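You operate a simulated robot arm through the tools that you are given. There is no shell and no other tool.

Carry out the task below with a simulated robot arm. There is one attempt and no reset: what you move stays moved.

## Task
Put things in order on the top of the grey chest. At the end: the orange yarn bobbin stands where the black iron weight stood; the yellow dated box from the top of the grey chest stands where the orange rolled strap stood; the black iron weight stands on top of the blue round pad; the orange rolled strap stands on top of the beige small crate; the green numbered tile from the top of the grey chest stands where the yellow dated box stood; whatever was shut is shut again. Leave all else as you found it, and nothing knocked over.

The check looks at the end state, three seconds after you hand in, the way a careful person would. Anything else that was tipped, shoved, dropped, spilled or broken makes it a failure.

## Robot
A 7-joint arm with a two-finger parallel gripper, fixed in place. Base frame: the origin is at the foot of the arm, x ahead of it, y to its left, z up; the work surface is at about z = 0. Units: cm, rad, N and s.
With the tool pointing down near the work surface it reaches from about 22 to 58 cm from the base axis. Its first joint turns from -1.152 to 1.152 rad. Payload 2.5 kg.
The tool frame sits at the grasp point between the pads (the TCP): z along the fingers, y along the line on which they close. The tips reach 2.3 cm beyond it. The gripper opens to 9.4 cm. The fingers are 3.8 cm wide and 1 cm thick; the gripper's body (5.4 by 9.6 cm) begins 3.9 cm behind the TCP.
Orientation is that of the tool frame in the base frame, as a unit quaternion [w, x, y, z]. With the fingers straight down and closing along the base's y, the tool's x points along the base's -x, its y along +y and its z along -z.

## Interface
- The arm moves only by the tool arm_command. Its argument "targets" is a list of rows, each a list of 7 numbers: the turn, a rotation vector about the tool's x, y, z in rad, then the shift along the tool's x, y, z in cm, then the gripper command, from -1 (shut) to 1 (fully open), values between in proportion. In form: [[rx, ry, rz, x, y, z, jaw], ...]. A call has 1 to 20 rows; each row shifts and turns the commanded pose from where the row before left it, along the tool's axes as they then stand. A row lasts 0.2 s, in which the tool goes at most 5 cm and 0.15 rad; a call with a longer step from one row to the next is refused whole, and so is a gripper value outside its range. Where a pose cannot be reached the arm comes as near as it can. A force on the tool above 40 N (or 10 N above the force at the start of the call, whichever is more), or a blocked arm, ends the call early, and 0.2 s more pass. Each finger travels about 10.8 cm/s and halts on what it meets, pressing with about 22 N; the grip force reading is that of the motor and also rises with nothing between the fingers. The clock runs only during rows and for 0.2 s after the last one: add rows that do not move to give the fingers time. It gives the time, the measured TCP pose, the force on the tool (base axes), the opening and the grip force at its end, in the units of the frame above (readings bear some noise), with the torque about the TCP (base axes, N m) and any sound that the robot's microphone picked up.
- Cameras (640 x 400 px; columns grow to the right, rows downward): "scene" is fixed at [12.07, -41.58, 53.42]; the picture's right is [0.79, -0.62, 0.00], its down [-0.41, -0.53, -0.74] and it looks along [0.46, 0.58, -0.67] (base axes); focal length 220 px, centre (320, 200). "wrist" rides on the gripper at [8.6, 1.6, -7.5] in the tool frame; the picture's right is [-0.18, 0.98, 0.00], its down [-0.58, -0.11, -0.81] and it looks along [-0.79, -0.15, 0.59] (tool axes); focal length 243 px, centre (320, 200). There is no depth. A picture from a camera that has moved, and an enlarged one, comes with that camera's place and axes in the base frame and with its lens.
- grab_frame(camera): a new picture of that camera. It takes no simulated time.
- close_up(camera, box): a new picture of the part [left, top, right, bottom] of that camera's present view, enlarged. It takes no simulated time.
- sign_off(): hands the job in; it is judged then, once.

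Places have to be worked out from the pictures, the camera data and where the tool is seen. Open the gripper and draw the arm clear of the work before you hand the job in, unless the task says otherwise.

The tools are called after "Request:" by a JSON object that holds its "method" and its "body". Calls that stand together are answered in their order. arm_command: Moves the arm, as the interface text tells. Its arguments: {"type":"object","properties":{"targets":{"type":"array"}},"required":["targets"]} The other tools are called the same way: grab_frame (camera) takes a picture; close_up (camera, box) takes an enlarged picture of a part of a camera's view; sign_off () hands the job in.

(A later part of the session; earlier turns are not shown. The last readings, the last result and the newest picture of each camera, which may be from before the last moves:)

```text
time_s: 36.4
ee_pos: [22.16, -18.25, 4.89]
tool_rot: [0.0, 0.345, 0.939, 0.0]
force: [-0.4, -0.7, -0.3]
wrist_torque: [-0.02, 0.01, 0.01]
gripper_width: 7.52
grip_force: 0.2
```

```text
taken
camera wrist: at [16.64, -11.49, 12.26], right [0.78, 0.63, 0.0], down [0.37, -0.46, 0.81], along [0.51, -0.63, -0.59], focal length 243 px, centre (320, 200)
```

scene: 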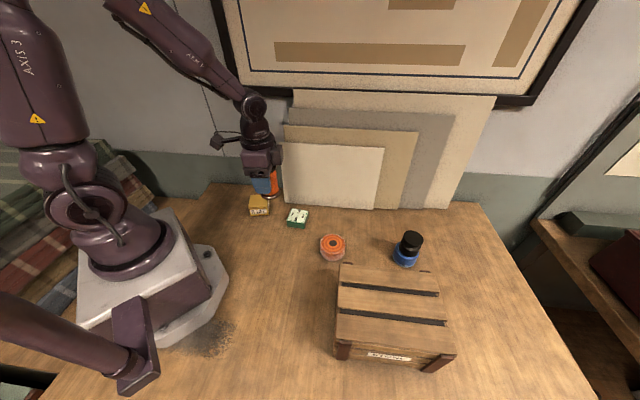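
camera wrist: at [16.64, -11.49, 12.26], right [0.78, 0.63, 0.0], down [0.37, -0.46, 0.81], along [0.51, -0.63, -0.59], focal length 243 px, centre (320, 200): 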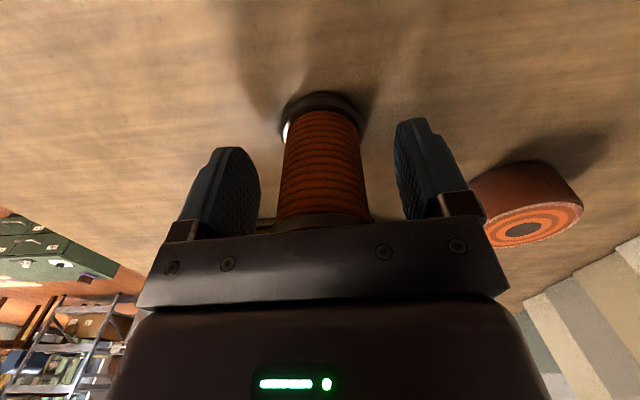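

The bobbin is released and standing. I rise, turn, and move above the strap at ≈(37.8,-14.2).

Request:
{"method": "arm_command", "body": {"targets": [[0, 0, 0, 0, 0, -1.5, 0.6], [0, 0, 0, 0, 0, -3, 0.6], [0, 0, 0, 0, 0, -4, 0.6], [0, 0, 0, 0, 0, -4, 0.6], [0, 0, 0, 0, 0, -4, 1], [0, 0, -0.1153, 0, 0, 0, 1], [0, 0, -0.1153, 0, 0, 0, 1], [0, 0, -0.1153, 0, 0, 0, 1], [0, 0, 0, -3.3, 2.325, 0, 1], [0, 0, 0, -3.3, 2.325, 0, 1], [0, 0, 0, -3.3, 2.325, 0, 1], [0, 0, 0, -3.3, 2.325, 0, 1], [0, 0, 0, 0, 0, 0, 1]]}}

Request:
{"method": "grab_frame", "body": {"camera": "wrist"}}

Request:
{"method": "close_up", "body": {"camera": "scene", "box": [260, 220, 388, 320]}}

Request:
{"method": "close_up", "body": {"camera": "scene", "box": [300, 220, 364, 270]}}

```text
time_s: 39.2
ee_pos: [37.53, -14.14, 20.97]
tool_rot: [0.0, 0.179, 0.984, -0.001]
force: [-0.3, 0.3, -0.1]
wrist_torque: [0.02, -0.01, 0.0]
gripper_width: 9.39
grip_force: 0.0
```

```text
taken
camera wrist: at [30.09, -9.62, 28.43], right [0.52, 0.86, 0.0], down [0.51, -0.31, 0.81], along [0.69, -0.42, -0.59], focal length 243 px, centre (320, 200)
```

wrist: 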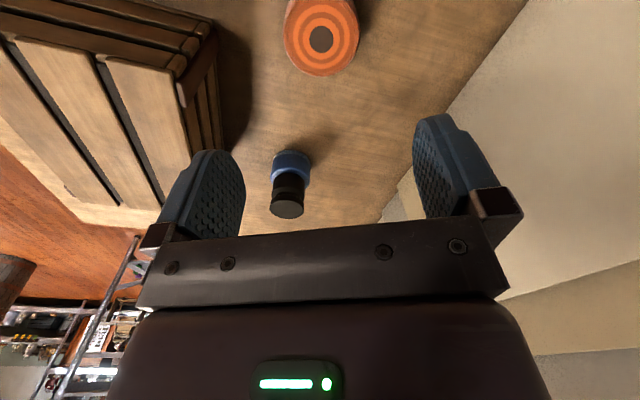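

```text
4.00 times, centred on (324, 270) of scene
camera zoom: at [12.07, -41.58, 53.42], right [0.79, -0.62, 0.0], down [-0.41, -0.53, -0.74], along [0.46, 0.58, -0.67], focal length 878 px, centre (304, -80)
```

zoom: 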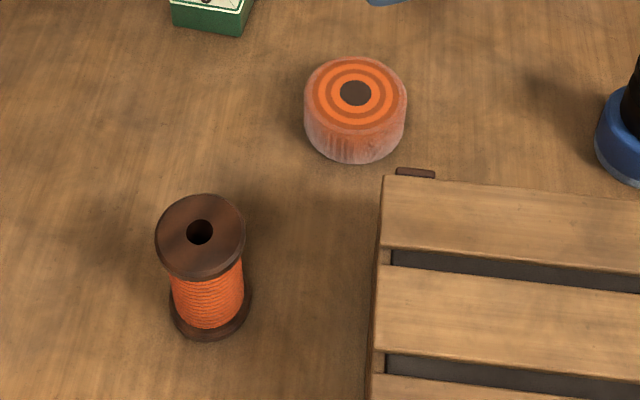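

```text
8.00 times, centred on (332, 245) of scene
camera zoom: at [12.07, -41.58, 53.42], right [0.79, -0.62, 0.0], down [-0.41, -0.53, -0.74], along [0.46, 0.58, -0.67], focal length 1757 px, centre (224, -160)
```

zoom: 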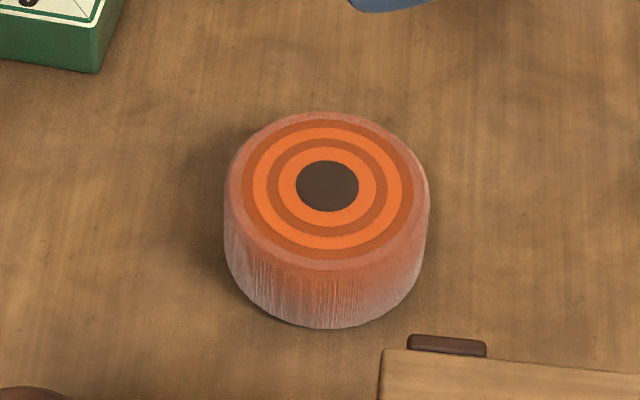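

The bobbin stands at the weight's old spot. The strap is at ≈(37.85,-14.4), diameter ≈7, height ≈3.5. I descend to z≈9 with a small correction and check.

Request:
{"method": "arm_command", "body": {"targets": [[0, 0, 0, -0.35, -0.1, 4, 1], [0, 0, 0, 0, 0, 4, 1], [0, 0, 0, 0, 0, 3.8, 1], [0, 0, 0, 0, 0, 0, 1]]}}

Request:
{"method": "grab_frame", "body": {"camera": "wrist"}}

```text
time_s: 40.2
ee_pos: [37.86, -14.49, 9.33]
tool_rot: [0.001, 0.178, 0.984, 0.0]
force: [0.3, 0.3, -0.2]
wrist_torque: [-0.02, 0.03, -0.02]
gripper_width: 9.39
grip_force: 0.1
```

```text
taken
camera wrist: at [30.48, -10.02, 16.74], right [0.52, 0.86, 0.0], down [0.51, -0.31, 0.81], along [0.69, -0.42, -0.59], focal length 243 px, centre (320, 200)
```

wrist: 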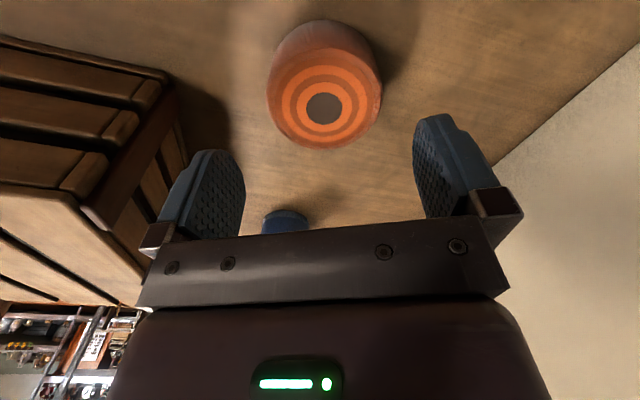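

The strap's hub is ≈0.2 cm toward tool +y. I correct and descend to z≈2.8.

Request:
{"method": "arm_command", "body": {"targets": [[0, 0, 0, 0, 0.18, 1, 1], [0, 0, 0, 0, 0, 2, 1], [0, 0, 0, 0, 0, 2, 1], [0, 0, 0, 0, 0, 1, 1], [0, 0, 0, 0, 0, 0.5, 1], [0, 0, 0, 0, 0, 0, 1]]}}

Request:
{"method": "grab_frame", "body": {"camera": "wrist"}}

```text
time_s: 41.6
ee_pos: [38.31, -14.35, 3.15]
tool_rot: [0.0, 0.177, 0.984, 0.001]
force: [-0.5, -0.3, -0.4]
wrist_torque: [-0.03, -0.02, 0.0]
gripper_width: 9.4
grip_force: 0.1
```

```text
taken
camera wrist: at [30.77, -9.78, 10.52], right [0.52, 0.86, 0.0], down [0.51, -0.31, 0.81], along [0.69, -0.42, -0.59], focal length 243 px, centre (320, 200)
```

wrist: 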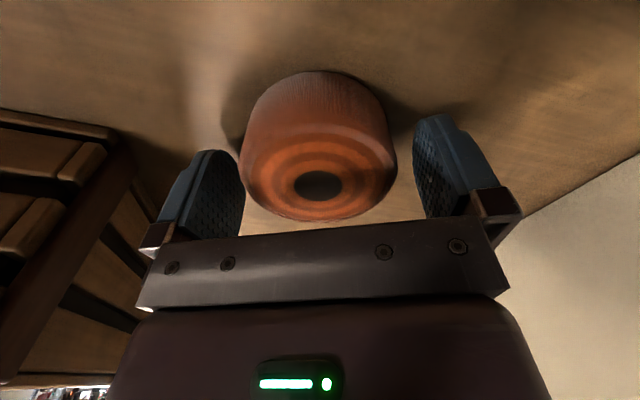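

The strap is centred. I lower 0.3 more and close.

Request:
{"method": "arm_command", "body": {"targets": [[0, 0, 0, 0, 0, 0.35, 1], [0, 0, 0, 0, 0, 0, 0], [0, 0, 0, 0, 0, 0, -1], [0, 0, 0, 0, 0, 0, -1], [0, 0, 0, 0, 0, 0, -1]]}}

Request:
{"method": "grab_frame", "body": {"camera": "wrist"}}

```text
time_s: 42.8
ee_pos: [38.28, -14.27, 2.9]
tool_rot: [0.001, 0.178, 0.984, 0.0]
force: [-0.3, -0.6, -0.4]
wrist_torque: [-0.03, -0.04, -0.01]
gripper_width: 7.05
grip_force: 22.4
```

```text
taken
camera wrist: at [30.71, -9.71, 10.15], right [0.52, 0.86, 0.0], down [0.51, -0.31, 0.81], along [0.69, -0.42, -0.59], focal length 243 px, centre (320, 200)
```

wrist: 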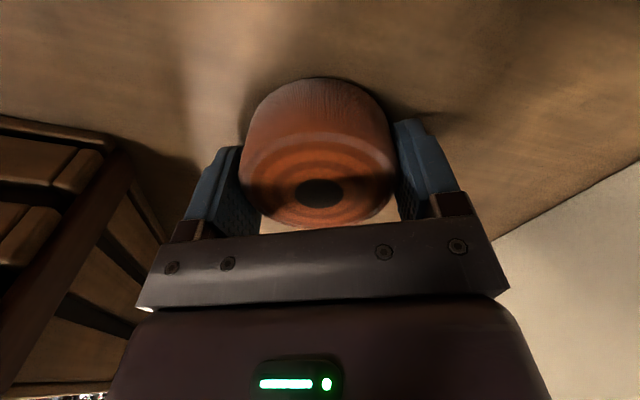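

The strap is held at width 7.05. I lift it, turn, and carry it over the crate's centre ≈(34.8,-35.6) at z≈22.

Request:
{"method": "arm_command", "body": {"targets": [[0, 0, 0, 0, 0, -1.5, -1], [0, 0, 0, 0, 0, -3, -1], [0, 0, 0, 0, 0, -4, -1], [0, 0, 0, 0, 0, -4, -1], [0, 0, 0, 0, 0, -4, -1], [0, 0, 0, 0, 0, -2.5, -1], [0, 0, 0.147, 0, 0, 0, -1], [0, 0, 0.147, 0, 0, 0, -1], [0, 0, 0.147, 0, 0, 0, -1], [0, 0, 0, -2.16, -2.87, 0, -1], [0, 0, 0, -2.16, -2.87, 0, -1], [0, 0, 0, -2.16, -2.87, 0, -1], [0, 0, 0, -2.16, -2.87, 0, -1], [0, 0, 0, -2.16, -2.87, 0, -1], [0, 0, 0, -2.16, -2.87, 0, -1], [0, 0, 0, 0, 0, 0, -1]]}}

Request:
{"method": "grab_frame", "body": {"camera": "wrist"}}

Request:
{"method": "grab_frame", "body": {"camera": "scene"}}

```text
time_s: 46.2
ee_pos: [35.17, -35.65, 21.55]
tool_rot: [0.001, 0.389, 0.921, 0.0]
force: [-0.1, 0.6, -0.5]
wrist_torque: [0.01, -0.01, 0.02]
gripper_width: 7.03
grip_force: 21.4
```

```text
taken
camera wrist: at [30.23, -28.18, 28.94], right [0.83, 0.55, 0.0], down [0.33, -0.49, 0.81], along [0.45, -0.67, -0.59], focal length 243 px, centre (320, 200)
```

wrist: 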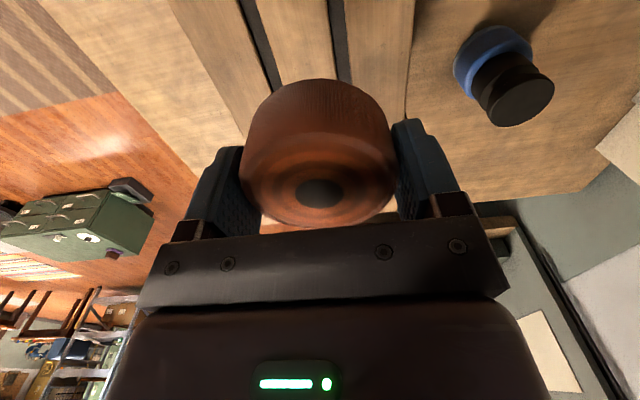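

```text
taken
```

scene: 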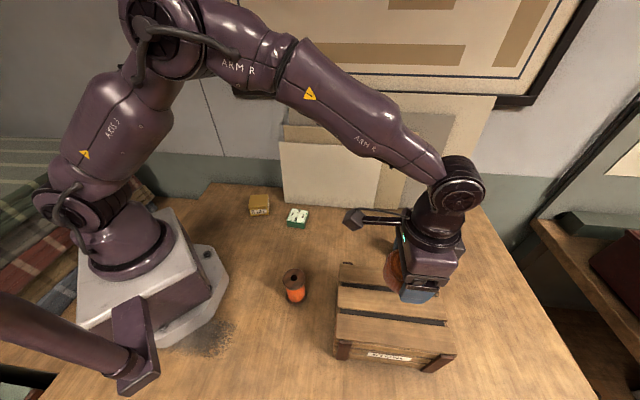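

The strap is centred on the middle slat. I lower to z≈13.3 and inspect before contact.

Request:
{"method": "arm_command", "body": {"targets": [[0, 0, 0, 0, 0, 3, -1], [0, 0, 0, 0, 0, 3, -1], [0, 0, 0, 0, 0, 2.2, -1], [0, 0, 0, 0, 0, 0, -1]]}}

Request:
{"method": "grab_frame", "body": {"camera": "wrist"}}

Request:
{"method": "close_up", "body": {"camera": "scene", "box": [320, 220, 480, 380]}}

```text
time_s: 47.2
ee_pos: [35.1, -35.67, 13.65]
tool_rot: [0.002, 0.389, 0.921, -0.001]
force: [-8.6, 10.0, 32.7]
wrist_torque: [0.38, 0.27, 0.07]
gripper_width: 7.09
grip_force: 22.1
```

```text
taken
camera wrist: at [30.22, -28.35, 21.05], right [0.83, 0.55, 0.0], down [0.32, -0.49, 0.81], along [0.45, -0.67, -0.59], focal length 243 px, centre (320, 200)
```

wrist: 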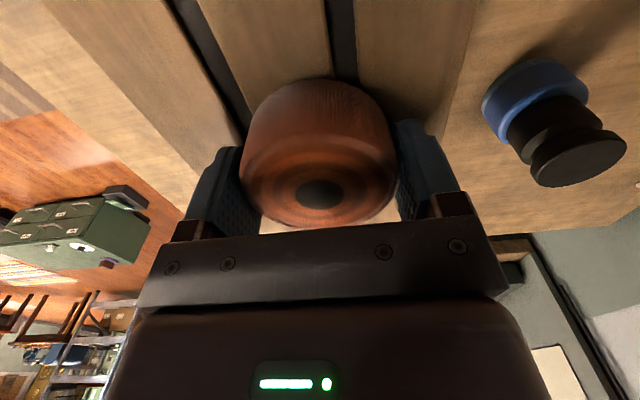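

```text
2.50 times, centred on (400, 300) of scene
camera zoom: at [12.05, -41.57, 53.43], right [0.79, -0.62, 0.0], down [-0.41, -0.53, -0.74], along [0.46, 0.58, -0.67], focal length 549 px, centre (120, -50)
```

zoom: 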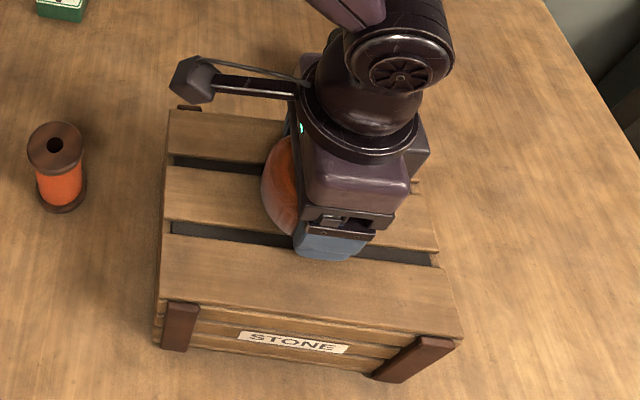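

Contact came earlier than expected (crate top ≈10.7, Fz 32.7 N), though the crate has not shifted in the scene view. I back off in small steps to relax the force.

Request:
{"method": "arm_command", "body": {"targets": [[0, 0, 0, 0, 0, -0.15, -1], [0, 0, 0, 0, 0, 0, -1]]}}

```text
time_s: 47.8
ee_pos: [35.07, -35.74, 13.64]
tool_rot: [0.003, 0.388, 0.922, -0.001]
force: [7.9, -1.3, 19.2]
wrist_torque: [0.03, -0.11, -0.01]
gripper_width: 7.04
grip_force: 21.9
```

Request:
{"method": "arm_command", "body": {"targets": [[0, 0, 0, 0, 0, -0.12, -1], [0, 0, 0, 0, 0, 0, -1]]}}

```text
time_s: 48.4
ee_pos: [34.85, -35.59, 13.75]
tool_rot: [0.0, 0.389, 0.921, 0.0]
force: [3.9, -3.6, 10.2]
wrist_torque: [-0.15, -0.45, -0.05]
gripper_width: 7.08
grip_force: 21.9
```

The force is falling toward zero as I rise. One more small step up brings it near free support.

Request:
{"method": "arm_command", "body": {"targets": [[0, 0, 0, 0, 0, -0.1, -1], [0, 0, 0, 0, 0, 0, -1]]}}

Request:
{"method": "close_up", "body": {"camera": "wrist", "box": [180, 0, 460, 240]}}

```text
time_s: 49.0
ee_pos: [34.68, -35.52, 13.74]
tool_rot: [-0.003, 0.389, 0.921, 0.002]
force: [0.8, -0.8, 0.3]
wrist_torque: [-0.03, -0.01, -0.01]
gripper_width: 7.05
grip_force: 21.2
```

```text
1.67 times, centred on (320, 120) of wrist
camera zoom: at [29.95, -28.2, 21.12], right [0.83, 0.55, 0.0], down [0.33, -0.5, 0.8], along [0.44, -0.67, -0.6], focal length 404 px, centre (320, 333)
```

zoom: 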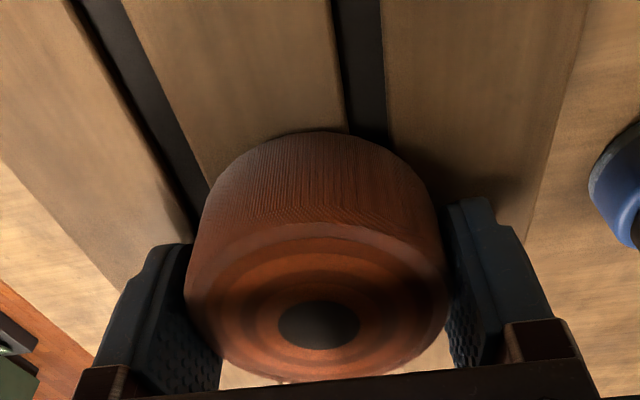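

The force is near zero with the strap resting on the slats. I open the gripper and rise.

Request:
{"method": "arm_command", "body": {"targets": [[0, 0, 0, 0, 0, 0.03, -1], [0, 0, 0, 0, 0, 0, 0.7], [0, 0, 0, 0, 0, 0, 1], [0, 0, 0, 0, 0, 0, 1], [0, 0, 0, 0, 0, -1, 1], [0, 0, 0, 0, 0, -3, 1], [0, 0, 0, 0, 0, -4, 1], [0, 0, 0, 0, 0, -4, 1], [0, 0, 0, 0, 0, 0, 1]]}}

Request:
{"method": "grab_frame", "body": {"camera": "scene"}}

Request:
{"method": "grab_frame", "body": {"camera": "wrist"}}

```text
time_s: 51.0
ee_pos: [34.85, -35.53, 26.07]
tool_rot: [0.001, 0.389, 0.921, 0.0]
force: [-0.3, 0.0, -0.3]
wrist_torque: [-0.01, 0.03, -0.04]
gripper_width: 9.4
grip_force: 0.0
```

```text
taken
```

scene: 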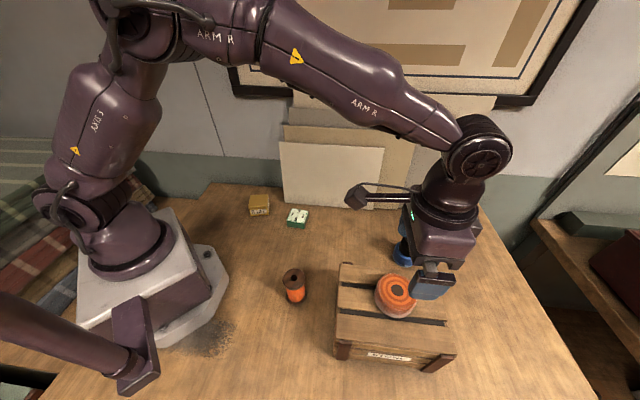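

```text
taken
camera wrist: at [30.01, -28.25, 33.38], right [0.83, 0.55, 0.0], down [0.33, -0.49, 0.81], along [0.45, -0.67, -0.59], focal length 243 px, centre (320, 200)
```

wrist: 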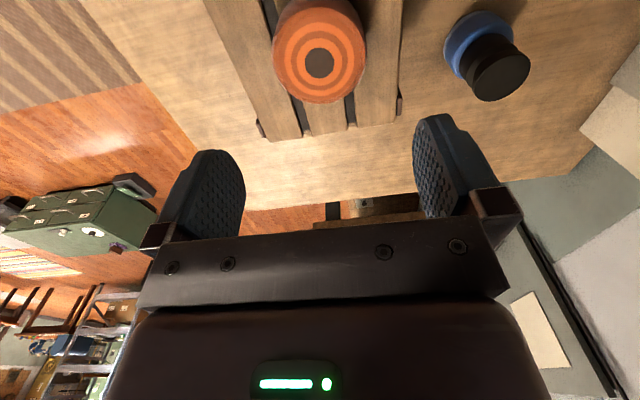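

The strap rests on the crate. Next I look closely at the yellow box and the tile for their positions and orientations.

Request:
{"method": "close_up", "body": {"camera": "scene", "box": [235, 180, 283, 225]}}

Request:
{"method": "close_up", "body": {"camera": "scene", "box": [273, 195, 321, 240]}}

```text
8.89 times, centred on (259, 202) of scene
camera zoom: at [12.06, -41.58, 53.42], right [0.79, -0.62, 0.0], down [-0.41, -0.53, -0.74], along [0.46, 0.58, -0.67], focal length 1952 px, centre (862, 178)
```

zoom: 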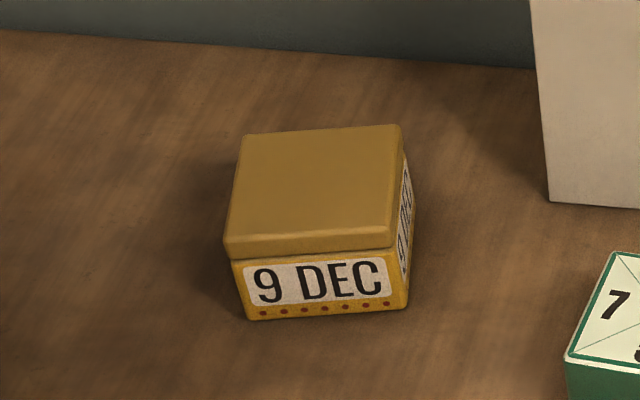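

```text
8.89 times, centred on (297, 218) of scene
camera zoom: at [12.06, -41.58, 53.42], right [0.79, -0.62, 0.0], down [-0.41, -0.53, -0.74], along [0.46, 0.58, -0.67], focal length 1952 px, centre (524, 44)
```

zoom: 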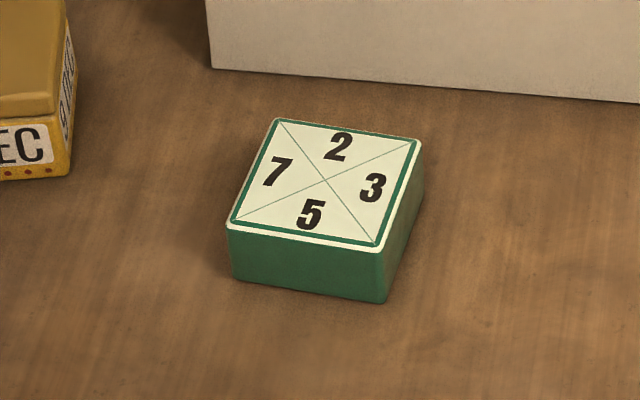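

Yellow box: centre ≈(29.35,13.7), side ≈5.8, height ≈4.1, edges at -0.56 rad. Tile: centre ≈(36.5,1.15), side ≈5.6, height ≈2.4. I travel above the yellow box with tool yaw -0.56.

Request:
{"method": "arm_command", "body": {"targets": [[0, 0, -0.12, 0, 0, 0, 1], [0, 0, -0.12, 0, 0, 0, 1], [0, 0, 0, 2.8, 3.523, 0, 1], [0, 0, 0, 2.8, 3.523, 0, 1], [0, 0, 0, 2.8, 3.523, 0, 1], [0, 0, 0, 2.8, 3.523, 0, 1], [0, 0, 0, 2.8, 3.523, 0, 1], [0, 0, 0, 2.8, 3.523, 0, 1], [0, 0, 0, 2.8, 3.523, 0, 1], [0, 0, 0, 2.8, 3.523, 0, 1], [0, 0, 0, 2.8, 3.523, 1, 1], [0, 0, 0, 2.8, 3.523, 1.5, 1], [0, 0, 0, 2.8, 3.523, 1.5, 1], [0, 0, 0, 0, 0, 2, 1], [0, 0, 0, 0, 0, 0, 1]]}}

Request:
{"method": "grab_frame", "body": {"camera": "wrist"}}

Request:
{"method": "grab_frame", "body": {"camera": "scene"}}

```text
time_s: 54.2
ee_pos: [29.27, 13.65, 20.01]
tool_rot: [0.0, 0.276, 0.961, 0.0]
force: [0.0, -0.9, 0.3]
wrist_torque: [0.04, 0.02, -0.02]
gripper_width: 9.37
grip_force: 0.1
```

```text
taken
camera wrist: at [22.83, 19.53, 27.35], right [0.68, 0.74, 0.0], down [0.44, -0.4, 0.81], along [0.59, -0.55, -0.59], focal length 243 px, centre (320, 200)
```

wrist: 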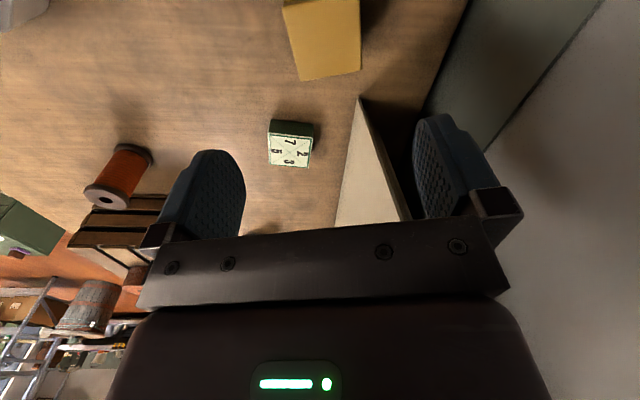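

```text
taken
```

scene: 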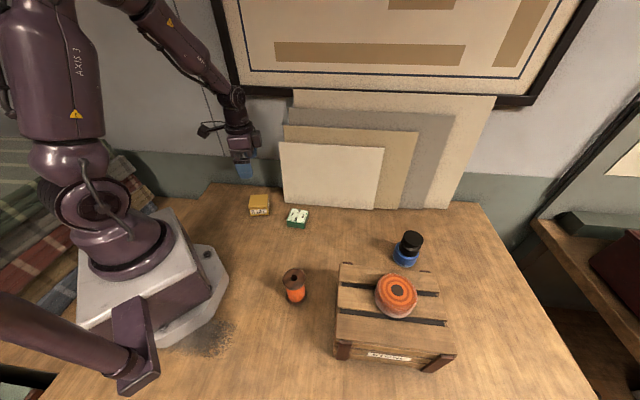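

The box is right below and slightly out of the wrist view. I descend to z≈11.5 and look again.

Request:
{"method": "arm_command", "body": {"targets": [[0, 0, 0, 0, 0, 4, 1], [0, 0, 0, 0, 0, 4.3, 1], [0, 0, 0, 0, 0, 0, 1]]}}

Request:
{"method": "grab_frame", "body": {"camera": "wrist"}}

```text
time_s: 55.0
ee_pos: [29.18, 13.51, 11.5]
tool_rot: [0.0, 0.276, 0.961, 0.0]
force: [1.1, -0.4, -0.3]
wrist_torque: [0.0, 0.01, -0.01]
gripper_width: 9.4
grip_force: 0.1
```

```text
taken
camera wrist: at [22.73, 19.53, 18.76], right [0.68, 0.74, 0.0], down [0.44, -0.4, 0.81], along [0.59, -0.55, -0.59], focal length 243 px, centre (320, 200)
```

wrist: 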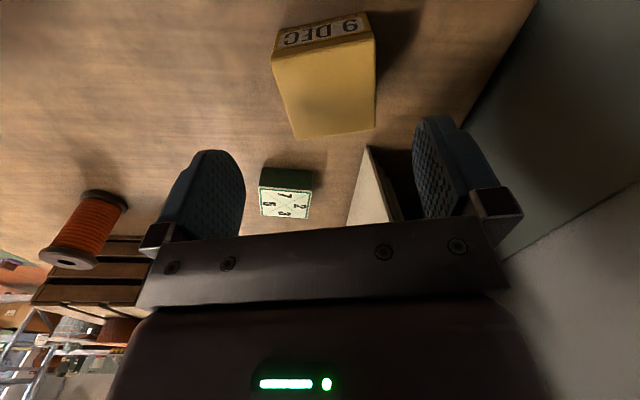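

The box's centre is ≈0.4 cm along tool y from the TCP, and the yaw matches. I correct and descend to z≈2.7.

Request:
{"method": "arm_command", "body": {"targets": [[0, 0, 0, 0.05, 0.38, 1.5, 1], [0, 0, 0, 0, 0, 2.5, 1], [0, 0, 0, 0, 0, 2.3, 1], [0, 0, 0, 0, 0, 1.5, 1], [0, 0, 0, 0, 0, 0.9, 1], [0, 0, 0, 0, 0, 0, 1]]}}

Request:
{"method": "grab_frame", "body": {"camera": "wrist"}}

```text
time_s: 56.4
ee_pos: [29.43, 13.91, 2.92]
tool_rot: [0.0, 0.275, 0.961, -0.001]
force: [0.4, 0.5, 0.1]
wrist_torque: [-0.01, -0.01, 0.0]
gripper_width: 9.43
grip_force: 0.1
```

```text
taken
camera wrist: at [22.96, 19.88, 10.31], right [0.68, 0.74, 0.0], down [0.43, -0.4, 0.81], along [0.59, -0.55, -0.59], focal length 243 px, centre (320, 200)
```

wrist: 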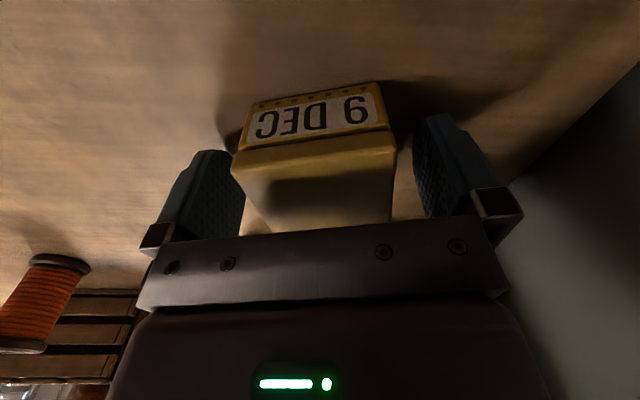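

The box sits between the fingers with near-equal margins. I close gently.

Request:
{"method": "arm_command", "body": {"targets": [[0, 0, 0, 0, 0, 0.15, 1], [0, 0, 0, 0, 0, 0, 0.4], [0, 0, 0, 0, 0, 0, 0.2], [0, 0, 0, 0, 0, 0, -1], [0, 0, 0, 0, 0, 0, -1], [0, 0, 0, 0, 0, 0, -1]]}}

Request:
{"method": "grab_frame", "body": {"camera": "wrist"}}

```text
time_s: 57.8
ee_pos: [29.39, 14.02, 2.87]
tool_rot: [0.001, 0.276, 0.961, 0.0]
force: [0.7, 0.3, 2.9]
wrist_torque: [0.04, 0.06, 0.0]
gripper_width: 6.01
grip_force: 21.8
```

```text
taken
camera wrist: at [22.98, 19.87, 10.23], right [0.68, 0.74, 0.0], down [0.43, -0.4, 0.81], along [0.59, -0.55, -0.59], focal length 243 px, centre (320, 200)
```

wrist: 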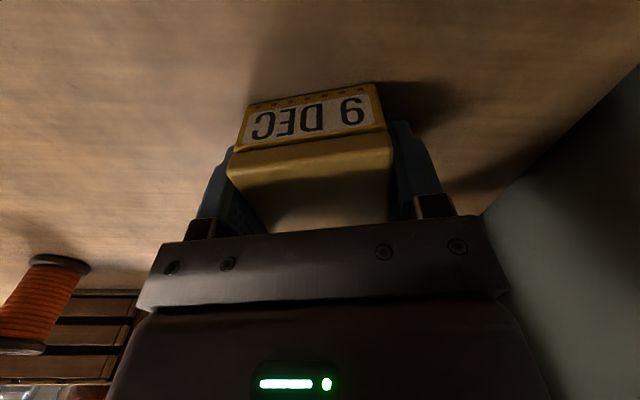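

The box is gripped at width 6.0. I lift 3 cm and check that the lid and body come up together.

Request:
{"method": "arm_command", "body": {"targets": [[0, 0, 0, 0, 0, -0.5, -1], [0, 0, 0, 0, 0, -1, -1], [0, 0, 0, 0, 0, -1.5, -1], [0, 0, 0, 0, 0, 0, -1]]}}

Request:
{"method": "grab_frame", "body": {"camera": "wrist"}}

Request:
{"method": "close_up", "body": {"camera": "scene", "box": [219, 150, 299, 220]}}

```text
time_s: 58.8
ee_pos: [29.48, 13.81, 5.71]
tool_rot: [0.001, 0.275, 0.961, 0.0]
force: [-0.7, -0.3, -0.6]
wrist_torque: [-0.02, -0.01, -0.01]
gripper_width: 6.05
grip_force: 22.5
```

```text
taken
camera wrist: at [23.01, 19.88, 13.1], right [0.68, 0.74, 0.0], down [0.44, -0.4, 0.81], along [0.59, -0.55, -0.59], focal length 243 px, centre (320, 200)
```

wrist: 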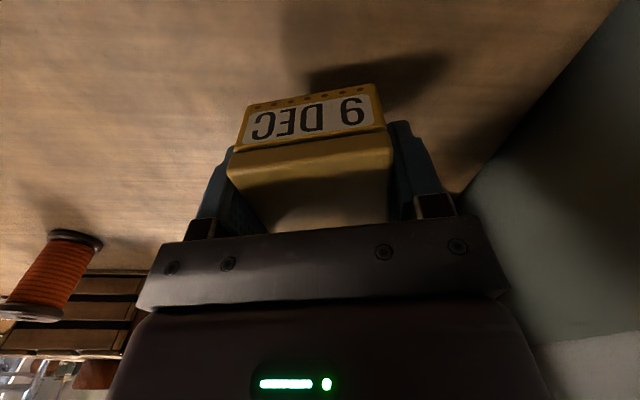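

```text
5.71 times, centred on (259, 185) of scene
camera zoom: at [12.07, -41.58, 53.42], right [0.79, -0.62, 0.0], down [-0.41, -0.53, -0.74], along [0.46, 0.58, -0.67], focal length 1255 px, centre (669, 286)
```

zoom: 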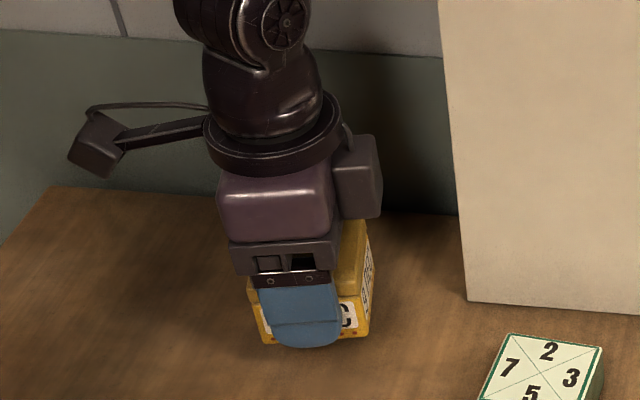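

The box lifted whole. I raise it to z≈15 and carry it to the strap's old spot ≈(37.85,-14.35).

Request:
{"method": "arm_command", "body": {"targets": [[0, 0, 0, 0, 0, -3, -1], [0, 0, 0, 0, 0, -3.5, -1], [0, 0, 0, 0, 0, -3, -1], [0, 0, 0, -1.6, -1.4, 0, -1], [0, 0, 0, -3.4, -3.0, 0, -1], [0, 0, 0, -3.4, -3.0, 0, -1], [0, 0, 0, -3.4, -3.0, 0, -1], [0, 0, 0, -3.4, -3.0, 0, -1], [0, 0, 0, -3.4, -3.0, 0, -1], [0, 0, 0, -3.5, -3.0, 0, -1], [0, 0, 0, 0, 0, 0, -1]]}}

Request:
{"method": "grab_frame", "body": {"camera": "wrist"}}

Request:
{"method": "grab_frame", "body": {"camera": "scene"}}

```text
time_s: 61.2
ee_pos: [37.48, -14.4, 14.86]
tool_rot: [-0.001, 0.276, 0.961, 0.0]
force: [-0.7, -0.3, -1.0]
wrist_torque: [0.01, -0.02, 0.02]
gripper_width: 6.02
grip_force: 22.0
```

```text
taken
camera wrist: at [31.05, -8.52, 22.29], right [0.68, 0.74, 0.0], down [0.44, -0.4, 0.81], along [0.59, -0.55, -0.59], focal length 243 px, centre (320, 200)
```

wrist: 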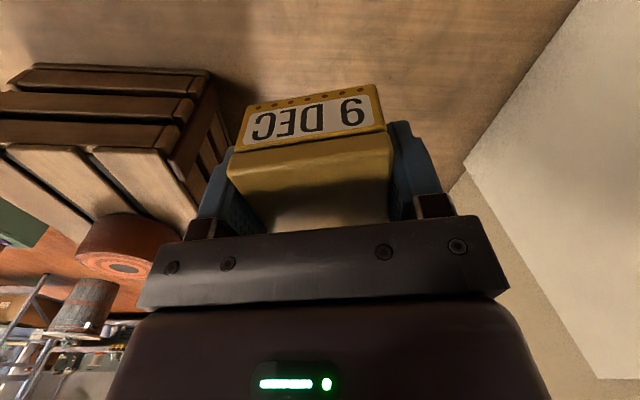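

```text
taken
```

scene: 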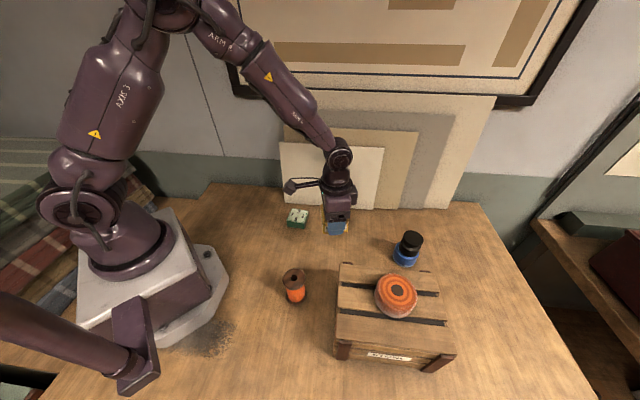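

I correct by ≈0.35 cm and lower to just above the table.

Request:
{"method": "arm_command", "body": {"targets": [[0, 0, 0, -0.27, 0.2, 2, -1], [0, 0, 0, 0, 0, 3.5, -1], [0, 0, 0, 0, 0, 3, -1], [0, 0, 0, 0, 0, 2, -1], [0, 0, 0, 0, 0, 0.8, -1], [0, 0, 0, 0, 0, 0, -1]]}}

Request:
{"method": "close_up", "body": {"camera": "scene", "box": [280, 190, 400, 280]}}

```text
time_s: 62.6
ee_pos: [38.11, -14.18, 3.7]
tool_rot: [0.0, 0.275, 0.961, 0.0]
force: [-0.4, -0.2, -0.9]
wrist_torque: [-0.03, 0.0, 0.0]
gripper_width: 6.0
grip_force: 22.0
```

```text
4.44 times, centred on (340, 235) of scene
camera zoom: at [12.07, -41.58, 53.42], right [0.79, -0.62, 0.0], down [-0.41, -0.53, -0.74], along [0.46, 0.58, -0.67], focal length 976 px, centre (231, 44)
```

zoom: 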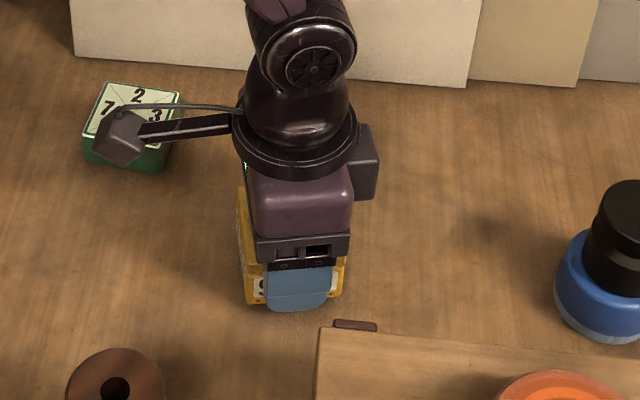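

It is about 0.8 cm above the table and nearly on target. I lower in fine steps.

Request:
{"method": "arm_command", "body": {"targets": [[0, 0, 0, 0.05, -0.12, 0.4, -1], [0, 0, 0, 0, 0, 0.2, -1], [0, 0, 0, 0, 0, 0, -1]]}}

```text
time_s: 63.4
ee_pos: [38.16, -14.28, 3.19]
tool_rot: [-0.001, 0.276, 0.961, -0.001]
force: [0.7, 0.4, -1.3]
wrist_torque: [0.01, 0.02, 0.04]
gripper_width: 6.04
grip_force: 22.0
```

Request:
{"method": "arm_command", "body": {"targets": [[0, 0, 0, 0.15, 0, 0.12, -1], [0, 0, 0, 0, 0, 0.1, -1], [0, 0, 0, 0, 0, 0, -1]]}}

```text
time_s: 64.2
ee_pos: [37.99, -14.1, 3.14]
tool_rot: [0.001, 0.276, 0.961, -0.001]
force: [0.0, -0.1, -0.9]
wrist_torque: [-0.04, -0.02, 0.0]
gripper_width: 6.02
grip_force: 22.1
```

There is no contact yet (Fz ≈ -1). I continue down by 0.1 steps.

Request:
{"method": "arm_command", "body": {"targets": [[0, 0, 0, 0, -0.1, 0.1, -1], [0, 0, 0, 0, 0, 0.06, -1], [0, 0, 0, 0, 0, 0, -1]]}}

```text
time_s: 65.0
ee_pos: [37.91, -14.32, 2.85]
tool_rot: [-0.001, 0.276, 0.961, 0.001]
force: [0.0, 0.5, -0.9]
wrist_torque: [-0.05, -0.03, -0.01]
gripper_width: 6.04
grip_force: 21.7
```

Request:
{"method": "arm_command", "body": {"targets": [[0, 0, 0, 0, 0, 0.06, -1], [0, 0, 0, 0, 0, 0.06, -1], [0, 0, 0, 0, 0, 0, -1]]}}

Request:
{"method": "close_up", "body": {"camera": "wrist", "box": [200, 60, 440, 220]}}

```text
time_s: 65.8
ee_pos: [37.98, -14.27, 2.89]
tool_rot: [-0.001, 0.276, 0.961, 0.0]
force: [-3.6, 1.9, 13.9]
wrist_torque: [0.13, 0.18, -0.01]
gripper_width: 6.03
grip_force: 22.0
```

```text
2.50 times, centred on (320, 140) of wrist
camera zoom: at [31.45, -8.32, 10.23], right [0.68, 0.74, 0.0], down [0.44, -0.4, 0.81], along [0.59, -0.55, -0.59], focal length 606 px, centre (320, 350)
```

zoom: 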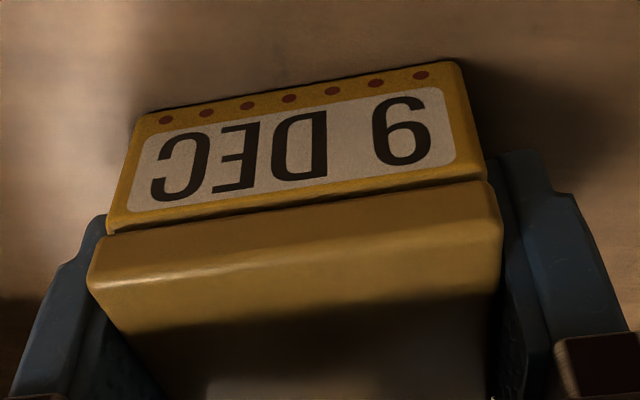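

Contact is made (Fz 13.9). I ease off 0.06, open the gripper and rise.

Request:
{"method": "arm_command", "body": {"targets": [[0, 0, 0, 0, 0, -0.08, -1], [0, 0, 0, 0, 0, 0, -1], [0, 0, 0, 0, 0, 0, 0.4], [0, 0, 0, 0, 0, 0, 0.8], [0, 0, 0, 0, 0, 0, 0.8], [0, 0, 0, 0, 0, -1, 0.8], [0, 0, 0, 0, 0, -3, 0.8], [0, 0, 0, 0, 0, -4, 1], [0, 0, 0, 0, 0, -4, 1], [0, 0, 0, 0, 0, -4, 1], [0, 0, 0, 0, 0, 0, 1]]}}

Request:
{"method": "grab_frame", "body": {"camera": "scene"}}

Request:
{"method": "grab_frame", "body": {"camera": "wrist"}}

```text
time_s: 68.2
ee_pos: [37.96, -14.05, 19.12]
tool_rot: [0.0, 0.275, 0.961, 0.0]
force: [0.7, 0.4, 0.2]
wrist_torque: [0.02, 0.0, 0.01]
gripper_width: 9.38
grip_force: 0.0
```

```text
taken
```

scene: 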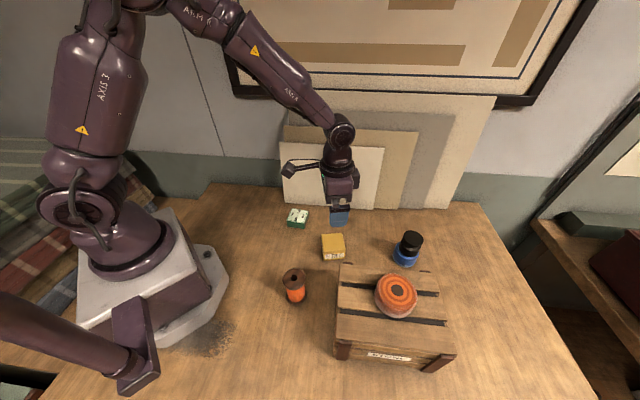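

```text
taken
camera wrist: at [31.4, -8.17, 26.51], right [0.68, 0.74, 0.0], down [0.44, -0.4, 0.81], along [0.59, -0.55, -0.59], focal length 243 px, centre (320, 200)
```

wrist: 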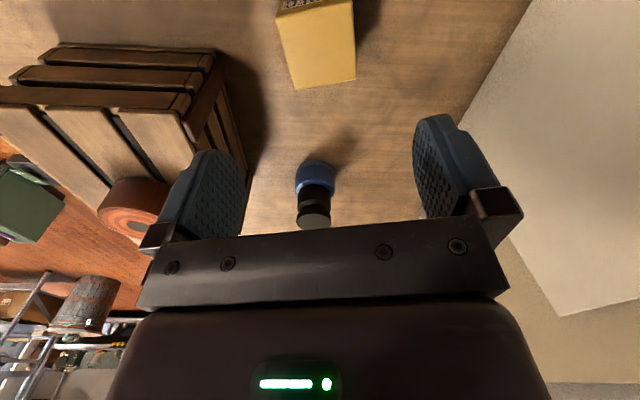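

The yellow box stands on the strap's old spot. I turn the tool to yaw 0.695 to match the tile and move above it at ≈(36.5,1.15).

Request:
{"method": "arm_command", "body": {"targets": [[0, 0, -0.1393, 0, 0, 0, 1], [0, 0, -0.1393, 0, 0, 0, 1], [0, 0, -0.1393, 0, 0, 0, 1], [0, 0, -0.1393, 0, 0, 0, 1], [0, 0, -0.1393, 0, 0, 0, 1], [0, 0, -0.1393, 0, 0, 0, 1], [0, 0, -0.1393, 0, 0, 0, 1], [0, 0, -0.1393, 0, 0, 0, 1], [0, 0, -0.1393, 0, 0, 0, 1], [0, 0, 0, -2.175, 3.18, 0, 1], [0, 0, 0, -2.175, 3.18, 0, 1], [0, 0, 0, -2.175, 3.18, 0, 1], [0, 0, 0, -2.175, 3.18, 0, 1], [0, 0, 0, 0, 0, 4, 1], [0, 0, 0, 0, 0, 4, 1], [0, 0, 0, 0, 0, 0, 1]]}}

Request:
{"method": "grab_frame", "body": {"camera": "wrist"}}

Request:
{"method": "grab_frame", "body": {"camera": "scene"}}

```text
time_s: 71.6
ee_pos: [36.7, 0.96, 10.79]
tool_rot: [0.0, -0.341, 0.94, 0.0]
force: [0.3, 0.2, -0.3]
wrist_torque: [0.02, 0.03, 0.01]
gripper_width: 9.44
grip_force: 0.0
```

```text
taken
camera wrist: at [29.07, -3.42, 18.01], right [-0.49, 0.87, 0.0], down [0.52, 0.29, 0.81], along [0.7, 0.39, -0.59], focal length 243 px, centre (320, 200)
```

wrist: 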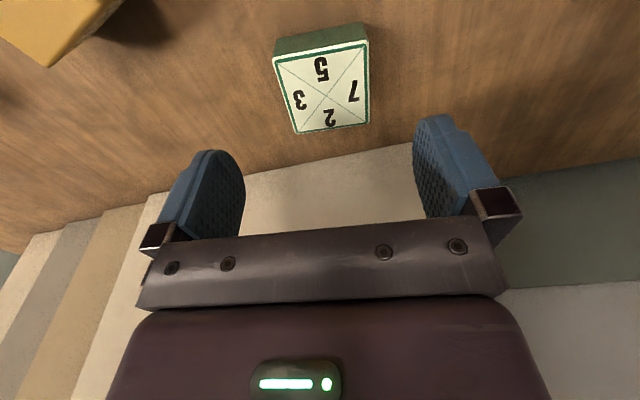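

```text
taken
```

scene: 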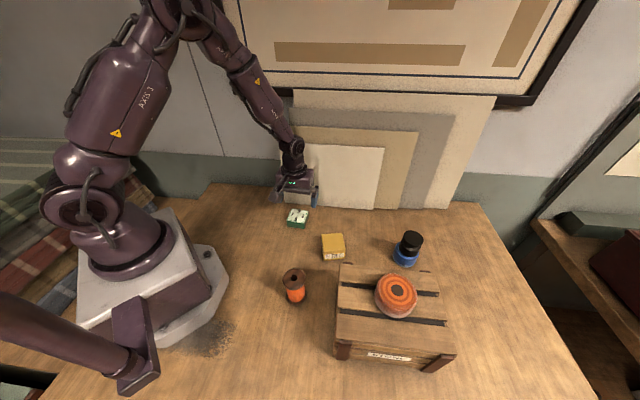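

The tile is ≈0.3 cm toward tool +y and ≈0.1 along -x; the yaw matches. I descend to z≈2.6.

Request:
{"method": "arm_command", "body": {"targets": [[0, 0, 0, -0.12, 0.3, 1.5, 1], [0, 0, 0, 0, 0, 2.5, 1], [0, 0, 0, 0, 0, 2.3, 1], [0, 0, 0, 0, 0, 1.2, 1], [0, 0, 0, 0, 0, 0.6, 1], [0, 0, 0, 0, 0, 0, 1]]}}

Request:
{"method": "grab_frame", "body": {"camera": "wrist"}}

```text
time_s: 73.0
ee_pos: [36.55, 1.34, 2.83]
tool_rot: [0.0, -0.34, 0.94, 0.0]
force: [-0.2, 0.6, -0.2]
wrist_torque: [-0.05, 0.0, -0.01]
gripper_width: 9.38
grip_force: 0.0
```

```text
taken
camera wrist: at [28.84, -2.99, 10.06], right [-0.49, 0.87, 0.0], down [0.52, 0.29, 0.81], along [0.7, 0.39, -0.59], focal length 243 px, centre (320, 200)
```

wrist: 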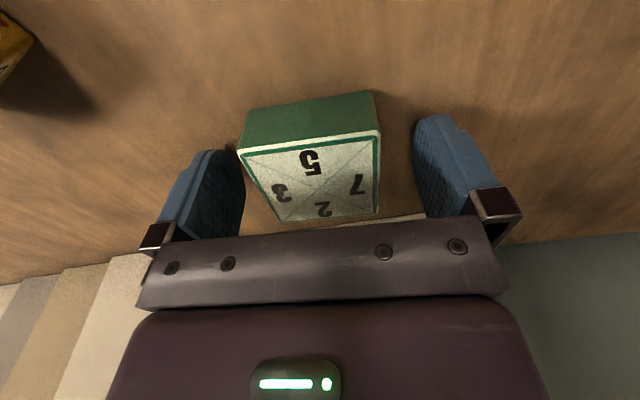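

The tile's centre coincides with the TCP in view. I lower 0.2 and close.

Request:
{"method": "arm_command", "body": {"targets": [[0, 0, 0, 0, 0, 0.2, 1], [0, 0, 0, 0, 0, 0, 0.4], [0, 0, 0, 0, 0, 0, 0.15], [0, 0, 0, 0, 0, 0, -1], [0, 0, 0, 0, 0, 0, -1], [0, 0, 0, 0, 0, 0, -1]]}}

Request:
{"method": "grab_frame", "body": {"camera": "wrist"}}

```text
time_s: 74.4
ee_pos: [36.4, 1.28, 2.56]
tool_rot: [0.0, -0.341, 0.94, 0.0]
force: [0.9, -1.0, 1.7]
wrist_torque: [-0.04, -0.08, 0.02]
gripper_width: 5.8
grip_force: 21.9
```

```text
taken
camera wrist: at [28.77, -3.0, 9.96], right [-0.49, 0.87, 0.0], down [0.52, 0.29, 0.81], along [0.7, 0.39, -0.59], focal length 243 px, centre (320, 200)
```

wrist: 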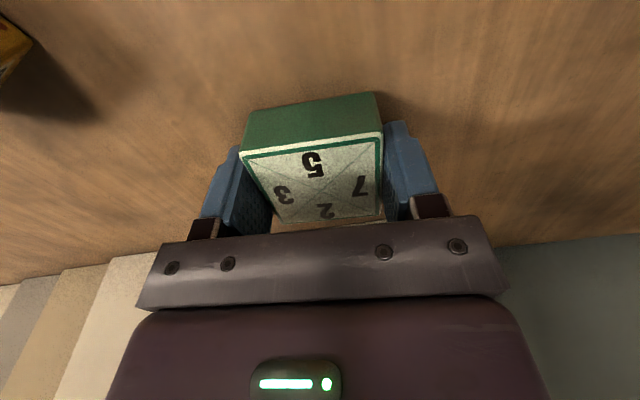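

The tile is held (5.8). I lift it and carry it to the yellow box's old spot ≈(29.37,13.8).

Request:
{"method": "arm_command", "body": {"targets": [[0, 0, 0, 0, 0, -1, -1], [0, 0, 0, 0, 0, -3, -1], [0, 0, 0, 0, 0, -4, -1], [0, 0, 0, -0.35, 2.0, 0, -1], [0, 0, 0, -0.65, 3.55, 0, -1], [0, 0, 0, -0.65, 3.55, 0, -1], [0, 0, 0, -0.6, 3.3, 0, -1], [0, 0, 0, -0.3, 1.74, 0, -1], [0, 0, 0, 0, 0, 0, -1]]}}

Request:
{"method": "grab_frame", "body": {"camera": "wrist"}}

Request:
{"method": "grab_frame", "body": {"camera": "scene"}}

```text
time_s: 76.4
ee_pos: [29.29, 13.77, 10.75]
tool_rot: [0.0, -0.34, 0.94, 0.0]
force: [-0.7, -0.1, -1.0]
wrist_torque: [0.0, -0.04, -0.01]
gripper_width: 5.79
grip_force: 21.9
```

```text
taken
camera wrist: at [21.66, 9.5, 18.11], right [-0.49, 0.87, 0.0], down [0.52, 0.29, 0.81], along [0.7, 0.39, -0.59], focal length 243 px, centre (320, 200)
```

wrist: 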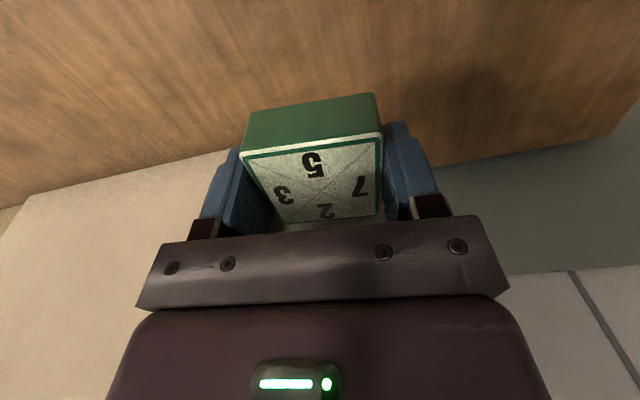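

```text
taken
```

scene: 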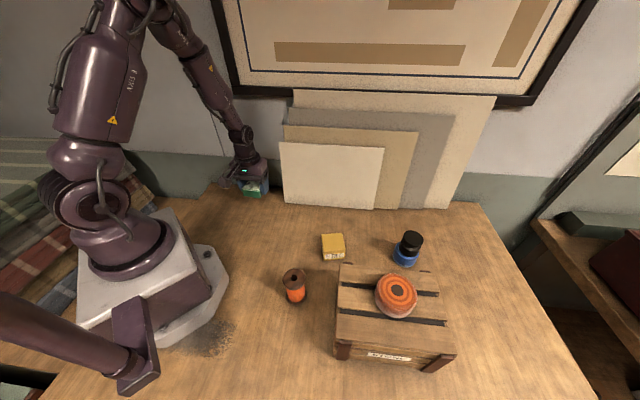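

The tile is above target. I lower to just above the table.

Request:
{"method": "arm_command", "body": {"targets": [[0, 0, 0, 0, 0, 2.5, -1], [0, 0, 0, 0, 0, 3, -1], [0, 0, 0, 0, 0, 1.6, -1], [0, 0, 0, 0, 0, 0.5, -1], [0, 0, 0, 0, 0, 0, -1]]}}

```text
time_s: 77.6
ee_pos: [29.36, 13.88, 3.07]
tool_rot: [0.0, -0.34, 0.94, 0.0]
force: [-0.3, 0.2, -1.8]
wrist_torque: [0.01, 0.01, 0.01]
gripper_width: 5.81
grip_force: 21.8
```

Request:
{"method": "arm_command", "body": {"targets": [[0, 0, 0, 0, 0, 0.2, -1], [0, 0, 0, 0, 0, 0.1, -1], [0, 0, 0, 0, 0, 0, -1]]}}

```text
time_s: 78.4
ee_pos: [29.3, 13.84, 2.66]
tool_rot: [0.0, -0.341, 0.94, 0.0]
force: [0.0, -0.6, -2.2]
wrist_torque: [0.0, -0.02, -0.01]
gripper_width: 5.78
grip_force: 22.2
```

There is no contact yet. I step down 0.06 at a time.

Request:
{"method": "arm_command", "body": {"targets": [[0, 0, 0, 0, 0, 0.06, -1], [0, 0, 0, 0, 0, 0.06, -1], [0, 0, 0, 0, 0, 0, -1]]}}

```text
time_s: 79.2
ee_pos: [29.35, 13.87, 2.57]
tool_rot: [-0.001, -0.341, 0.94, 0.0]
force: [-7.2, -0.9, 20.3]
wrist_torque: [0.15, -0.07, 0.07]
gripper_width: 5.79
grip_force: 21.9
```

Contact is felt (20 N). I ease off 0.09, open the gripper and rise.

Request:
{"method": "arm_command", "body": {"targets": [[0, 0, 0, 0, 0, -0.09, -1], [0, 0, 0, 0, 0, 0, -1], [0, 0, 0, 0, 0, 0, 0.4], [0, 0, 0, 0, 0, 0, 0.8], [0, 0, 0, 0, 0, 0, 0.8], [0, 0, 0, 0, 0, -1, 0.8], [0, 0, 0, 0, 0, -3, 0.8], [0, 0, 0, 0, 0, -4, 1], [0, 0, 0, 0, 0, -4, 1], [0, 0, 0, 0, 0, -4, 1], [0, 0, 0, 0, 0, -4, 1], [0, 0, 0, 0, 0, -4, 1], [0, 0, 0, 0, 0, 0, 1]]}}

Request:
{"method": "grab_frame", "body": {"camera": "scene"}}

Request:
{"method": "close_up", "body": {"camera": "scene", "box": [235, 180, 363, 260]}}

Request:
{"method": "close_up", "body": {"camera": "scene", "box": [260, 220, 480, 380]}}

Request:
{"method": "grab_frame", "body": {"camera": "wrist"}}

```text
time_s: 82.0
ee_pos: [29.46, 13.77, 26.71]
tool_rot: [0.001, -0.341, 0.94, 0.0]
force: [-0.6, 0.6, 0.0]
wrist_torque: [0.0, 0.0, -0.01]
gripper_width: 9.41
grip_force: 0.1
```

```text
taken
```

scene: 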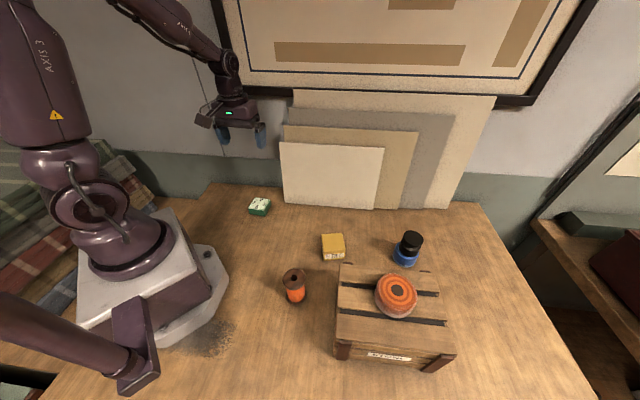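

```text
5.00 times, centred on (299, 220) of scene
camera zoom: at [12.06, -41.58, 53.42], right [0.79, -0.62, 0.0], down [-0.41, -0.53, -0.74], along [0.46, 0.58, -0.67], focal length 1098 px, centre (425, 100)
```

zoom: 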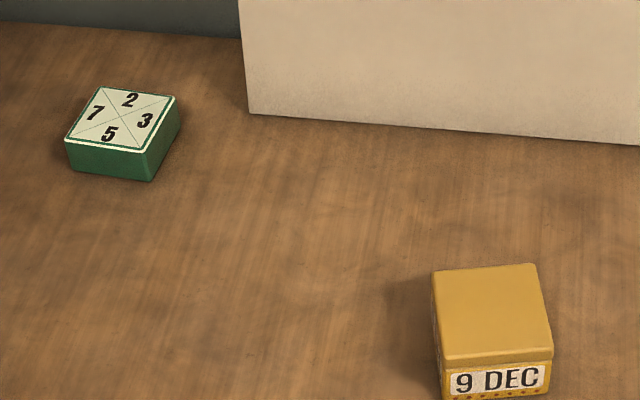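

```text
2.50 times, centred on (370, 300) of scene
camera zoom: at [12.06, -41.58, 53.42], right [0.79, -0.62, 0.0], down [-0.41, -0.53, -0.74], along [0.46, 0.58, -0.67], focal length 549 px, centre (195, -50)
```

zoom: 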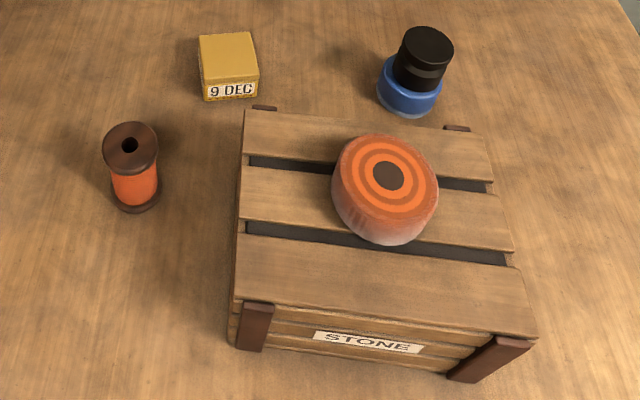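

```text
taken
camera wrist: at [21.83, 9.5, 34.1], right [-0.49, 0.87, 0.0], down [0.52, 0.29, 0.81], along [0.7, 0.39, -0.59], focal length 243 px, centre (320, 200)
```

wrist: 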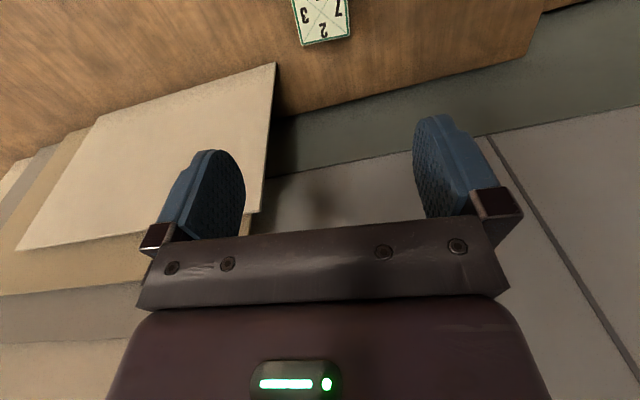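

All five objects stand as requested: the bobbin on the weight's spot, the yellow box on the strap's spot, the tile on the box's spot, the weight on the pad and the strap on the crate. The crate and boards are unmoved. I draw the open gripper up and clear.

Request:
{"method": "arm_command", "body": {"targets": [[0, 0, 0, 0, 0, -3, 1], [0, 0, 0, 1.0, -3.0, -2, 1], [0, 0, 0, 1.0, -3.0, -2, 1], [0, 0, 0, 1.0, -3.0, -1, 1], [0, 0, 0, 0, 0, 0, 1]]}}

Request:
{"method": "grab_frame", "body": {"camera": "scene"}}

```text
time_s: 83.2
ee_pos: [32.62, 4.59, 34.84]
tool_rot: [0.001, -0.341, 0.94, 0.0]
force: [-0.2, -0.4, 0.0]
wrist_torque: [0.01, 0.0, -0.01]
gripper_width: 9.4
grip_force: 0.1
```

```text
taken
```

scene: 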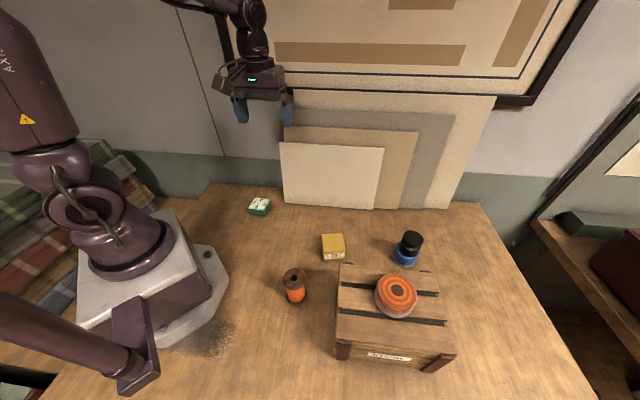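

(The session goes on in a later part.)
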